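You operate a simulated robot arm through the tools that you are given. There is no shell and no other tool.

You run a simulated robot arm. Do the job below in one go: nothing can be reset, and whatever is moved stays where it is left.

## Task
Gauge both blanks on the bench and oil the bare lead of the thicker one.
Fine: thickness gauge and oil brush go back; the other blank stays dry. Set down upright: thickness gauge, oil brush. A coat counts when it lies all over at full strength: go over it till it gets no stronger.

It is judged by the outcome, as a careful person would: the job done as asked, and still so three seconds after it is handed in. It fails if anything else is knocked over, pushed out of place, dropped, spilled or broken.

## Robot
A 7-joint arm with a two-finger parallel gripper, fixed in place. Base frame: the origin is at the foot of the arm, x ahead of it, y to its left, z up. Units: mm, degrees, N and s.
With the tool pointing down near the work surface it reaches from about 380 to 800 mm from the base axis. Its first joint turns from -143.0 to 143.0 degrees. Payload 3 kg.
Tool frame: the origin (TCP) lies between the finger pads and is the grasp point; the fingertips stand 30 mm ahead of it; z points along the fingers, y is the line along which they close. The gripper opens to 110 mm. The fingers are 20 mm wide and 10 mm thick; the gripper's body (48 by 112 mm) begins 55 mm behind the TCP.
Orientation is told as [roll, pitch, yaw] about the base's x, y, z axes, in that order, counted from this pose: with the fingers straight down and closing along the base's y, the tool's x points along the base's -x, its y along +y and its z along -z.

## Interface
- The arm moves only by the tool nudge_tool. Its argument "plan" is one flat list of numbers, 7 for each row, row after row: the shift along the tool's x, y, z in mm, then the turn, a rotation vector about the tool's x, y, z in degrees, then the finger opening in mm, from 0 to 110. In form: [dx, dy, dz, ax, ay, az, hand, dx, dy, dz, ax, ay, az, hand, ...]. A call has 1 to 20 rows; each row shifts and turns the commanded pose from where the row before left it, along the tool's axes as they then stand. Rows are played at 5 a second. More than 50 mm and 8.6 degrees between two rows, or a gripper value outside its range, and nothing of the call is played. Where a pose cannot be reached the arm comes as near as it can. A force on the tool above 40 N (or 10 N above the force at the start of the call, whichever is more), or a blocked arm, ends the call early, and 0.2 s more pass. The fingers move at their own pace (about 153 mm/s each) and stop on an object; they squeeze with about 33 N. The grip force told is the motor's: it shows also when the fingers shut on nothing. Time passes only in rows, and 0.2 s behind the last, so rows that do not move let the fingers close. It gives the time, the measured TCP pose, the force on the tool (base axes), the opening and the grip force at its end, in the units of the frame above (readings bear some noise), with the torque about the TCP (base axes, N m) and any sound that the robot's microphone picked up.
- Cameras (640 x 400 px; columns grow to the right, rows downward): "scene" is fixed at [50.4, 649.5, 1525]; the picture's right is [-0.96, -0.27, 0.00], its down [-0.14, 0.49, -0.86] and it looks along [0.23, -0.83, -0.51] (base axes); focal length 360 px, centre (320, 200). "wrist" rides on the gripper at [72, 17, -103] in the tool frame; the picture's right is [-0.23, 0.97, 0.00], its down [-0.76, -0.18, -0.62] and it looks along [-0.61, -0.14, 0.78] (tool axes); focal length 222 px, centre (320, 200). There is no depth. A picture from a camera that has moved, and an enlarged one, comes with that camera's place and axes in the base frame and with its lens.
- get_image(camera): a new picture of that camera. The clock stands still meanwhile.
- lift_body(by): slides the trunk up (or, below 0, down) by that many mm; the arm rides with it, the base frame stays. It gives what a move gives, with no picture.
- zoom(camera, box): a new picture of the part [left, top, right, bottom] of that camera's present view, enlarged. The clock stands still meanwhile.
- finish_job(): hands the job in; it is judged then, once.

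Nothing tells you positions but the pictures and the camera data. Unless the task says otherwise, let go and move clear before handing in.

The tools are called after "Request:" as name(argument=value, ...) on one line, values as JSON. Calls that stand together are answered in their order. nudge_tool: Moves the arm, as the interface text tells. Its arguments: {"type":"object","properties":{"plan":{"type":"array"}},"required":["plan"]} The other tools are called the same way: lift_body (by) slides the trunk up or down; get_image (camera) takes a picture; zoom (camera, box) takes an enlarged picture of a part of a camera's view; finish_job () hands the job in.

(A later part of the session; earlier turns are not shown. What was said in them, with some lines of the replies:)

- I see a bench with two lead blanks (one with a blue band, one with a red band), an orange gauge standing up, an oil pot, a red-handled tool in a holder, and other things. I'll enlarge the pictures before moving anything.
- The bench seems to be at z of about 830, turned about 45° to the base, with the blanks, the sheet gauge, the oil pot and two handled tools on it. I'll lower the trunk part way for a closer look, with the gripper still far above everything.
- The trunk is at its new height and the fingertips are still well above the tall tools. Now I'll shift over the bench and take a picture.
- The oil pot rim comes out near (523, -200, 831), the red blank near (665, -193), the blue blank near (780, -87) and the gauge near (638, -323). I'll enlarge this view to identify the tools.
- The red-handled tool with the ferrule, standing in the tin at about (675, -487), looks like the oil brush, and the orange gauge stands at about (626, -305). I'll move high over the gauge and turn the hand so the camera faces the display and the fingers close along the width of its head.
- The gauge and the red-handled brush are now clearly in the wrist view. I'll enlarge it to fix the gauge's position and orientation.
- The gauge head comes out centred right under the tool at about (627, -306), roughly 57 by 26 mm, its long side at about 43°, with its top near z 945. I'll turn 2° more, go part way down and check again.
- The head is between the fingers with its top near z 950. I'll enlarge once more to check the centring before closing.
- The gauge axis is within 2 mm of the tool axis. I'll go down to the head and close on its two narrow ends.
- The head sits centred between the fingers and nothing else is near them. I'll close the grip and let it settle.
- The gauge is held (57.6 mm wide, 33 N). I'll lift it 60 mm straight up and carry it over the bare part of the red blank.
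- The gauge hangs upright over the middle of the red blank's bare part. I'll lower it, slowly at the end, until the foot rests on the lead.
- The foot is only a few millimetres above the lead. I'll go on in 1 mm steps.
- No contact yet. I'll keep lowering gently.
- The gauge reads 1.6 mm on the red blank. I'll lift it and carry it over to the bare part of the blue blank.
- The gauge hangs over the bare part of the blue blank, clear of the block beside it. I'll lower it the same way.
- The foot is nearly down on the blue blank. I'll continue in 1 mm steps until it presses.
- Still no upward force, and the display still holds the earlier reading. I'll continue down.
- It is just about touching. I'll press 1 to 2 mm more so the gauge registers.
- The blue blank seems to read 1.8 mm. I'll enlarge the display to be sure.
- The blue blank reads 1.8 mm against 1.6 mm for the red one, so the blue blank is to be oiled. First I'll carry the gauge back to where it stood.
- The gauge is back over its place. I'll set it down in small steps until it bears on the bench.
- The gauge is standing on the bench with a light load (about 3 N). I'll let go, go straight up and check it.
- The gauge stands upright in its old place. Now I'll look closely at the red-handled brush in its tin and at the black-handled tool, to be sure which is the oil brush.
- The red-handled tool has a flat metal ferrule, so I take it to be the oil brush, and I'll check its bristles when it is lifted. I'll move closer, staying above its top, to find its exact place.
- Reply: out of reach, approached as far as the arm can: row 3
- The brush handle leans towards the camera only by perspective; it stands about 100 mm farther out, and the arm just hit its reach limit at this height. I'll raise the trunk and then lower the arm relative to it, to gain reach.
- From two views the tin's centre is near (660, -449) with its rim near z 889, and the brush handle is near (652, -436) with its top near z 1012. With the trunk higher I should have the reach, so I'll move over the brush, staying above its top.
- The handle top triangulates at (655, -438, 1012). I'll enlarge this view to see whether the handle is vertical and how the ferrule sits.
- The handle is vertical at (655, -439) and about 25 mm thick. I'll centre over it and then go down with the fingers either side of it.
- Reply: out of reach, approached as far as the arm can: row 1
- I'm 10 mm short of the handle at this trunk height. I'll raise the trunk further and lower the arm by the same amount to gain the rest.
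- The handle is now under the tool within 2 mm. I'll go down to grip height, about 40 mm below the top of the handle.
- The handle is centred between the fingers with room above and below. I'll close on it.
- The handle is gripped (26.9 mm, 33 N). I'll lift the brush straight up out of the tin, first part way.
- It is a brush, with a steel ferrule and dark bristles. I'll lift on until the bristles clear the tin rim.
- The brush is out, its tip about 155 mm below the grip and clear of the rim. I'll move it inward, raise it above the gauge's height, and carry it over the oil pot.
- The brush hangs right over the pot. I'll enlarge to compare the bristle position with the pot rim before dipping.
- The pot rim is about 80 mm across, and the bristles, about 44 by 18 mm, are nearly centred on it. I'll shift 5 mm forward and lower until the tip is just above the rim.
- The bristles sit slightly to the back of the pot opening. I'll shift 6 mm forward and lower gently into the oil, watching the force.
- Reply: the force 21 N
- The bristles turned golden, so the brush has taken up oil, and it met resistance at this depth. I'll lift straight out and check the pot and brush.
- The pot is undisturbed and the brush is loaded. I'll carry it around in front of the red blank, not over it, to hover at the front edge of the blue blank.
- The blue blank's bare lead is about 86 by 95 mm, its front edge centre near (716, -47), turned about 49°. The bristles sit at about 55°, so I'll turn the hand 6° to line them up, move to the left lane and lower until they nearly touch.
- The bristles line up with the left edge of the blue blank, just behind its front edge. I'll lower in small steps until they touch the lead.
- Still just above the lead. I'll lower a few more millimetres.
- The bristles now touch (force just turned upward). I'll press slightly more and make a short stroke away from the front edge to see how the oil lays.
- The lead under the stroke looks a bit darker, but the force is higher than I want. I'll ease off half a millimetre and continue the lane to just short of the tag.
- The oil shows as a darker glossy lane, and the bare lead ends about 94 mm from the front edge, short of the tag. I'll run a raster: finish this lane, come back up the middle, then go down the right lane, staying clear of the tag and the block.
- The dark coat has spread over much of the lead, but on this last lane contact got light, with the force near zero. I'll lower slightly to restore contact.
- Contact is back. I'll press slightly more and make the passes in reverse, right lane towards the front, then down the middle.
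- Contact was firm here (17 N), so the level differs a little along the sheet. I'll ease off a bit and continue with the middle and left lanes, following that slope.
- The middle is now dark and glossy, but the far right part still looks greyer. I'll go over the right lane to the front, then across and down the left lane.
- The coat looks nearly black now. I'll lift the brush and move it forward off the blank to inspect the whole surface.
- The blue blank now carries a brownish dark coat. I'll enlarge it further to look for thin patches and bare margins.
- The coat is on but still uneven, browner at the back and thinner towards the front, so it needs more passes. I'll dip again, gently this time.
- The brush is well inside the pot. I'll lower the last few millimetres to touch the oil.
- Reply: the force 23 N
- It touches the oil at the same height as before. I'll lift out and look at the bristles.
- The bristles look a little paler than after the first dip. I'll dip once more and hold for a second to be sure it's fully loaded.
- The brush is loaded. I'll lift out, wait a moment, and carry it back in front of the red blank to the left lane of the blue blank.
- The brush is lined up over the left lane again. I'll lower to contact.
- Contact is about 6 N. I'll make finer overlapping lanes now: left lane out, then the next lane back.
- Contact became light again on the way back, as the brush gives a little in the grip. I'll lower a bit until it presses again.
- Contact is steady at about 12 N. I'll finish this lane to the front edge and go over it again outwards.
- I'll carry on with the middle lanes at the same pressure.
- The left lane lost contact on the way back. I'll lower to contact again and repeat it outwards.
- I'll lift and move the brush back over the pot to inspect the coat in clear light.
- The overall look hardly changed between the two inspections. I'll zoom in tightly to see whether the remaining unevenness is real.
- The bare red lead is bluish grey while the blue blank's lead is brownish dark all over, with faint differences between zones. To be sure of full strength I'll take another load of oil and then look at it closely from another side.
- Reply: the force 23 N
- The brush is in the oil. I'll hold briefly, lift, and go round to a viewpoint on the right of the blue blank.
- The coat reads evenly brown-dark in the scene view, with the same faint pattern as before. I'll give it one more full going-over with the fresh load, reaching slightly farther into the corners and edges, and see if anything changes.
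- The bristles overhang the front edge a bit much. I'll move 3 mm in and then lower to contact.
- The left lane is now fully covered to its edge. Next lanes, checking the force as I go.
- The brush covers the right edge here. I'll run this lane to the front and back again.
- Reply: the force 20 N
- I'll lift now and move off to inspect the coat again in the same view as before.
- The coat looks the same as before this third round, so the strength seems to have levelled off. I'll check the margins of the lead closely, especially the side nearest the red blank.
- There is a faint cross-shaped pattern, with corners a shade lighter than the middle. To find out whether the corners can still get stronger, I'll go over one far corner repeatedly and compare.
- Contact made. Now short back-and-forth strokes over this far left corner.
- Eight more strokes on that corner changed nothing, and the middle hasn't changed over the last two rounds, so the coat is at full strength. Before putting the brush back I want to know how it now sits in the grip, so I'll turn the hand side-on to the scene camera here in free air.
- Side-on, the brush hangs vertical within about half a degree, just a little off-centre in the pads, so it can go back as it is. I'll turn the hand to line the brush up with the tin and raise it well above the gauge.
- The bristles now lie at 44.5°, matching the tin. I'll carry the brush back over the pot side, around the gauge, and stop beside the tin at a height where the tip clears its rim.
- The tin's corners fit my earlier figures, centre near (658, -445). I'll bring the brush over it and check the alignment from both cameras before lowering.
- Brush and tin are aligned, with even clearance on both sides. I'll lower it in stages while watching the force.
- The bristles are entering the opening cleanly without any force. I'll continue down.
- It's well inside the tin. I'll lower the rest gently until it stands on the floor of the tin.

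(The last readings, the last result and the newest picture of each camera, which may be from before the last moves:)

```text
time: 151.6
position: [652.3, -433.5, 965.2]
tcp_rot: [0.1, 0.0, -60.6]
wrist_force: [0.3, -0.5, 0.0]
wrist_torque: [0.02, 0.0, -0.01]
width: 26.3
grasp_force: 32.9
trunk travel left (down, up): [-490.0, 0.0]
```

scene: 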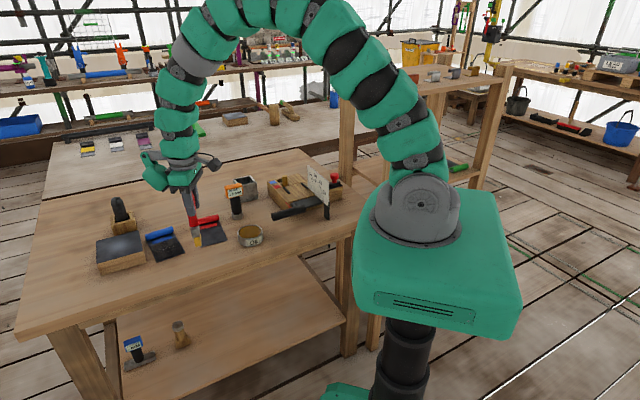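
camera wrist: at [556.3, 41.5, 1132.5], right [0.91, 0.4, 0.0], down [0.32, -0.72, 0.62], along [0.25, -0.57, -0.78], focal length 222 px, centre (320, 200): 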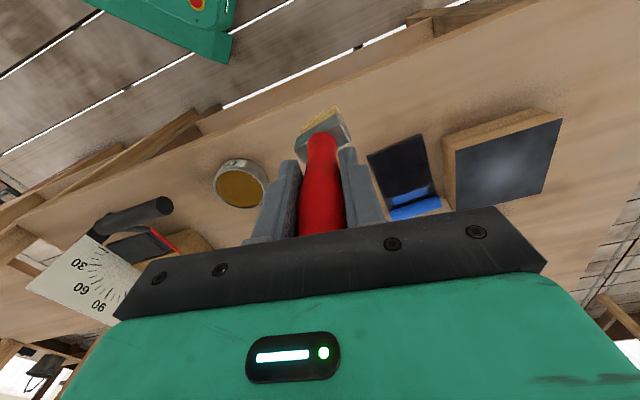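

Request:
nudge_tool(plan=[0, 0, 1, 0, 0, 0, 10, 0, 0, 1, 0, 0, 0, 10, 0, 0, 0, 0, 0, 0, 10])

```text
time: 152.4
position: [651.6, -434.8, 964.7]
tcp_rot: [0.1, 0.0, -60.6]
wrist_force: [0.0, -0.8, -0.2]
wrist_torque: [0.0, 0.0, -0.02]
width: 26.1
grasp_force: 33.4
trunk travel left (down, up): [-490.0, 0.0]
```

Request:
nudge_tool(plan=[0, 0, 1, 0, 0, 0, 10, 0, 0, 1, 0, 0, 0, 10, 0, 0, 0, 0, 0, 0, 10])

Request:
zoom(camera="scene", box=[215, 150, 275, 210])

```text
time: 153.2
position: [651.8, -433.5, 964.0]
tcp_rot: [0.0, 0.0, -60.6]
wrist_force: [-0.9, 0.8, 8.5]
wrist_torque: [-0.13, 0.06, 0.0]
width: 26.2
grasp_force: 33.2
trunk travel left (down, up): [-490.0, 0.0]
```

```text
6.67 times, centred on (245, 180) of scene
camera zoom: at [50.4, 649.5, 1525.0], right [-0.96, -0.27, 0.0], down [-0.14, 0.49, -0.86], along [0.23, -0.83, -0.51], focal length 2400 px, centre (820, 333)
```

zoom: 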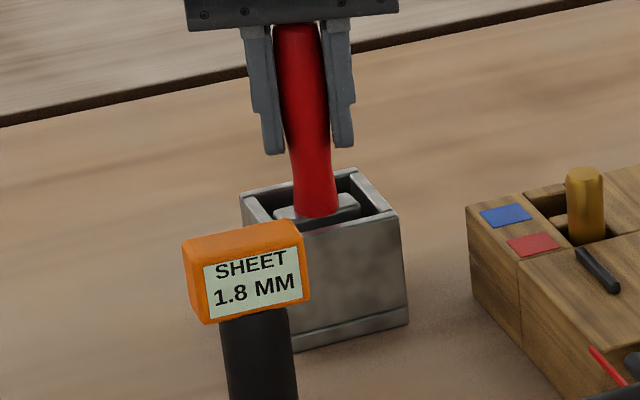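

The brush stands on the tin floor (8 N). I'll ease the load off, open the fingers slightly first, and look.

Request:
nudge_tool(plan=[0, 0, -0.8, 0, 0, 0, 10, 0, 0, 0, 0, 0, 0, 34, 0, 0, 0, 0, 0, 0, 34, 0, 0, 0, 0, 0, 0, 34])

Request:
zoom(camera="scene", box=[215, 140, 275, 210])

Request:
zoom(camera="wrist", box=[220, 60, 420, 240])

```text
time: 154.2
position: [651.7, -434.0, 963.3]
tcp_rot: [0.0, 0.1, -60.6]
wrist_force: [0.7, 0.4, 0.5]
wrist_torque: [-0.02, 0.03, 0.01]
width: 34.0
grasp_force: 0.0
trunk travel left (down, up): [-490.0, 0.0]
```

```text
5.71 times, centred on (245, 175) of scene
camera zoom: at [50.4, 649.5, 1525.0], right [-0.96, -0.27, 0.0], down [-0.14, 0.49, -0.86], along [0.23, -0.83, -0.51], focal length 2057 px, centre (749, 343)
```

zoom: 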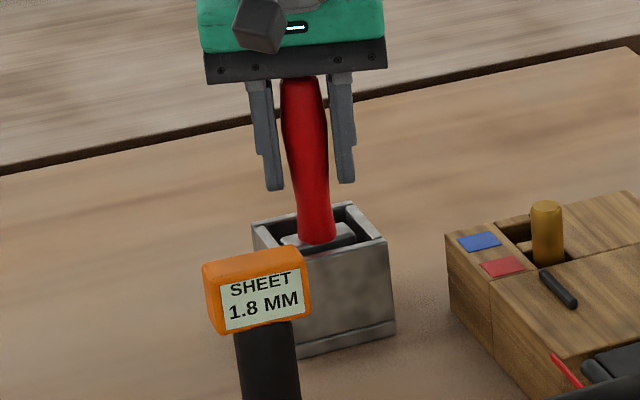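

```text
2.22 times, centred on (320, 150) of wrist
camera zoom: at [631.7, -361.9, 1066.1], right [0.96, 0.28, 0.0], down [0.22, -0.75, 0.62], along [0.17, -0.6, -0.78], focal length 494 px, centre (320, 311)
```

zoom: 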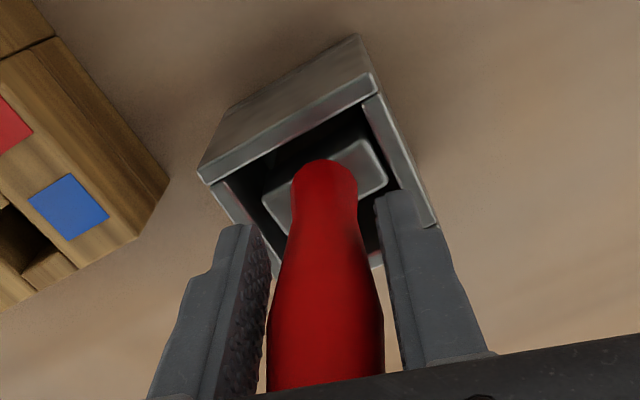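

The brush stands by itself in the tin. I'll open fully and lift straight up clear of the handle.

Request:
nudge_tool(plan=[0, 0, 0, 0, 0, 0, 70, 0, 0, 0, 0, 0, 0, 110, 0, 0, 0, 0, 0, 0, 110, 0, 0, -20, 0, 0, 0, 110, 0, 0, -30, 0, 0, 0, 110, 0, 0, -30, 0, 0, 0, 110, 0, 0, -20, 0, 0, 0, 110, 0, 0, 0, 0, 0, 0, 110])

Request:
zoom(camera="scene", box=[215, 130, 285, 210])

Request:
get_image(camera="wrist")

```text
time: 156.0
position: [651.7, -431.1, 1062.5]
tcp_rot: [-0.1, 0.0, -60.7]
wrist_force: [-0.1, 0.0, 0.1]
wrist_torque: [0.01, 0.01, 0.03]
width: 109.9
grasp_force: 0.1
trunk travel left (down, up): [-490.0, 0.0]
```

```text
5.00 times, centred on (250, 170) of scene
camera zoom: at [50.4, 649.5, 1525.0], right [-0.96, -0.27, 0.0], down [-0.14, 0.49, -0.86], along [0.23, -0.83, -0.51], focal length 1800 px, centre (670, 350)
```

zoom: 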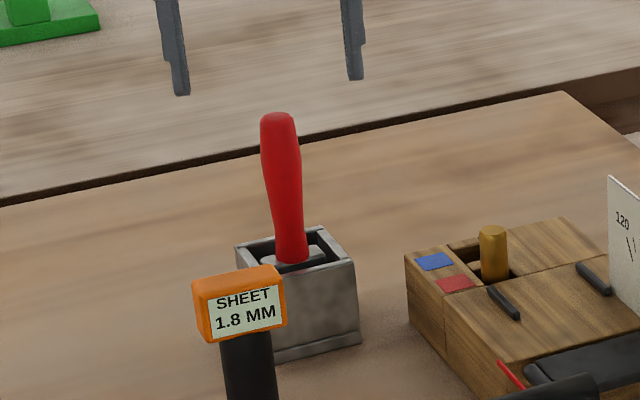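

```text
taken
camera wrist: at [632.5, -360.3, 1166.3], right [0.96, 0.28, 0.0], down [0.22, -0.75, 0.62], along [0.17, -0.6, -0.78], focal length 222 px, centre (320, 200)
```

wrist: 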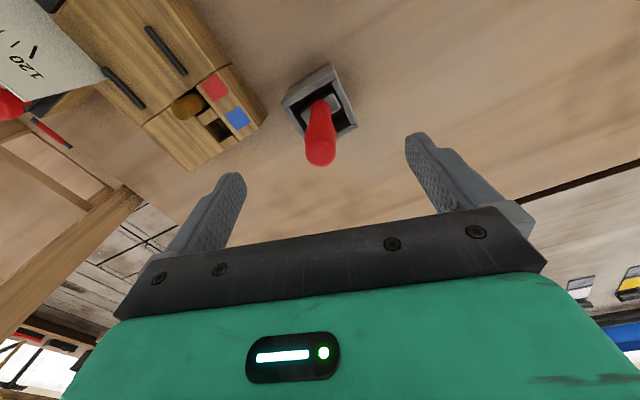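

The brush stands upright in its tin as at the start. I'll move the arm clear over free space and take a final look at everything.

Request:
nudge_tool(plan=[0, 0, -20, 0, 0, 0, 110, 42.8, 5.7, -5, 0, 0, 0, 110, 42.8, 5.7, -5, 0, 0, 0, 110, 42.8, 5.7, -5, 0, 0, 0, 110, 42.8, 5.7, -5, 0, 0, 0, 110, 42.8, 5.7, -5, 0, 0, 0, 110, 42.8, 5.7, -5, 0, 0, 0, 110, 42.8, 5.7, -5, 0, 0, 0, 110, 42.8, 0, 0, 0, 0, 0, 110, 42.8, 0, 0, 0, 0, 0, 110, 0, 0, 0, 0, 0, 0, 110])

Request:
get_image(camera="scene")

Request:
zoom(camera="scene", box=[80, 140, 260, 280])

Request:
zoom(camera="scene", box=[152, 230, 182, 262])

Request:
zoom(camera="scene", box=[210, 140, 350, 260])

Request:
get_image(camera="wrist")

```text
time: 158.4
position: [499.1, -80.1, 1117.8]
tcp_rot: [0.0, 0.0, -60.6]
wrist_force: [0.0, 0.2, 0.6]
wrist_torque: [-0.02, 0.01, 0.02]
width: 109.9
grasp_force: 0.1
trunk travel left (down, up): [-490.0, 0.0]
```

```text
taken
```

scene: 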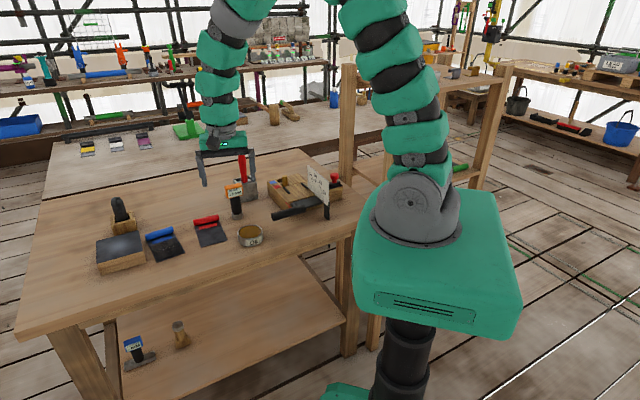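

```text
2.86 times, centred on (170, 210) of scene
camera zoom: at [50.4, 649.5, 1525.0], right [-0.96, -0.27, 0.0], down [-0.14, 0.49, -0.86], along [0.23, -0.83, -0.51], focal length 1028 px, centre (749, 171)
```

zoom: 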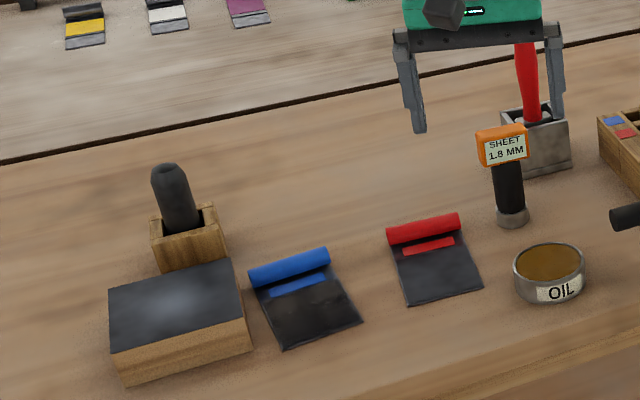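

```text
12.50 times, centred on (167, 246) of scene
camera zoom: at [50.4, 649.5, 1525.0], right [-0.96, -0.27, 0.0], down [-0.14, 0.49, -0.86], along [0.23, -0.83, -0.51], focal length 4500 px, centre (2232, -375)
```

zoom: 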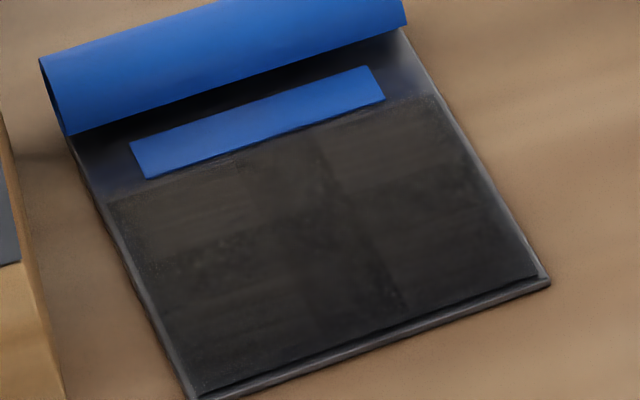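

```text
3.33 times, centred on (280, 200) of scene
camera zoom: at [50.4, 649.5, 1525.0], right [-0.96, -0.27, 0.0], down [-0.14, 0.49, -0.86], along [0.23, -0.83, -0.51], focal length 1200 px, centre (453, 200)
```

zoom: 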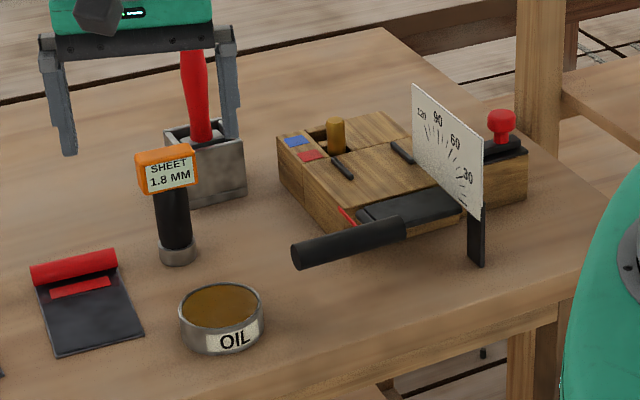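

```text
taken
camera wrist: at [478.1, -7.3, 1221.8], right [0.96, 0.28, 0.0], down [0.22, -0.75, 0.62], along [0.17, -0.6, -0.78], focal length 222 px, centre (320, 200)
```

wrist: 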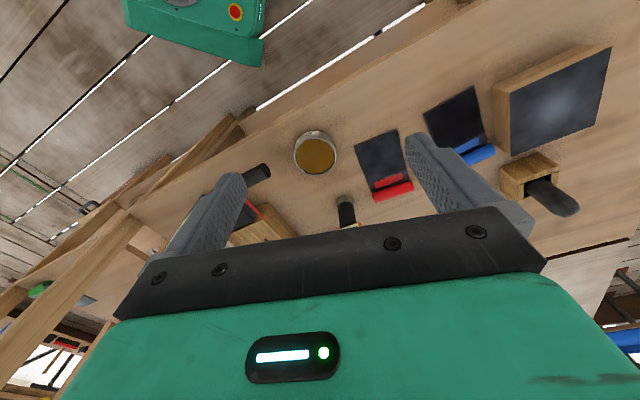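

Everything is in place: the gauge and the brush stand upright where they belong, the blue (1.8 mm) blank is oiled all over and no longer changes with more strokes. The red (1.6 mm) blank is dry, the pot is undisturbed and the arm is clear, so I'm handing in the job.

Request:
finish_job()

```text
The job is handed in.
```

I gauged both blanks and oiled the thicker one. The red blank reads 1.6 mm and the blue one reads 1.8 mm, so I oiled the bare lead of the blue blank.

- **Coat:** I loaded the brush with oil three times and went over the blue blank after each. The coat looked no different after the second and third rounds, or after eight extra strokes on one far corner. A faint cross-shaped pattern is still visible, with the corners a shade lighter than the middle. I took that as how the coat looks at full strength, but I could only judge it by eye.
- **Red blank:** It stayed dry. I carried the loaded brush around it rather than over it.
- **Tools:** The thickness gauge stands upright where it was, and the brush stands upright in its tin. The oil pot and everything else on the bench look undisturbed.

The arm had let go and moved clear before I handed the job in.
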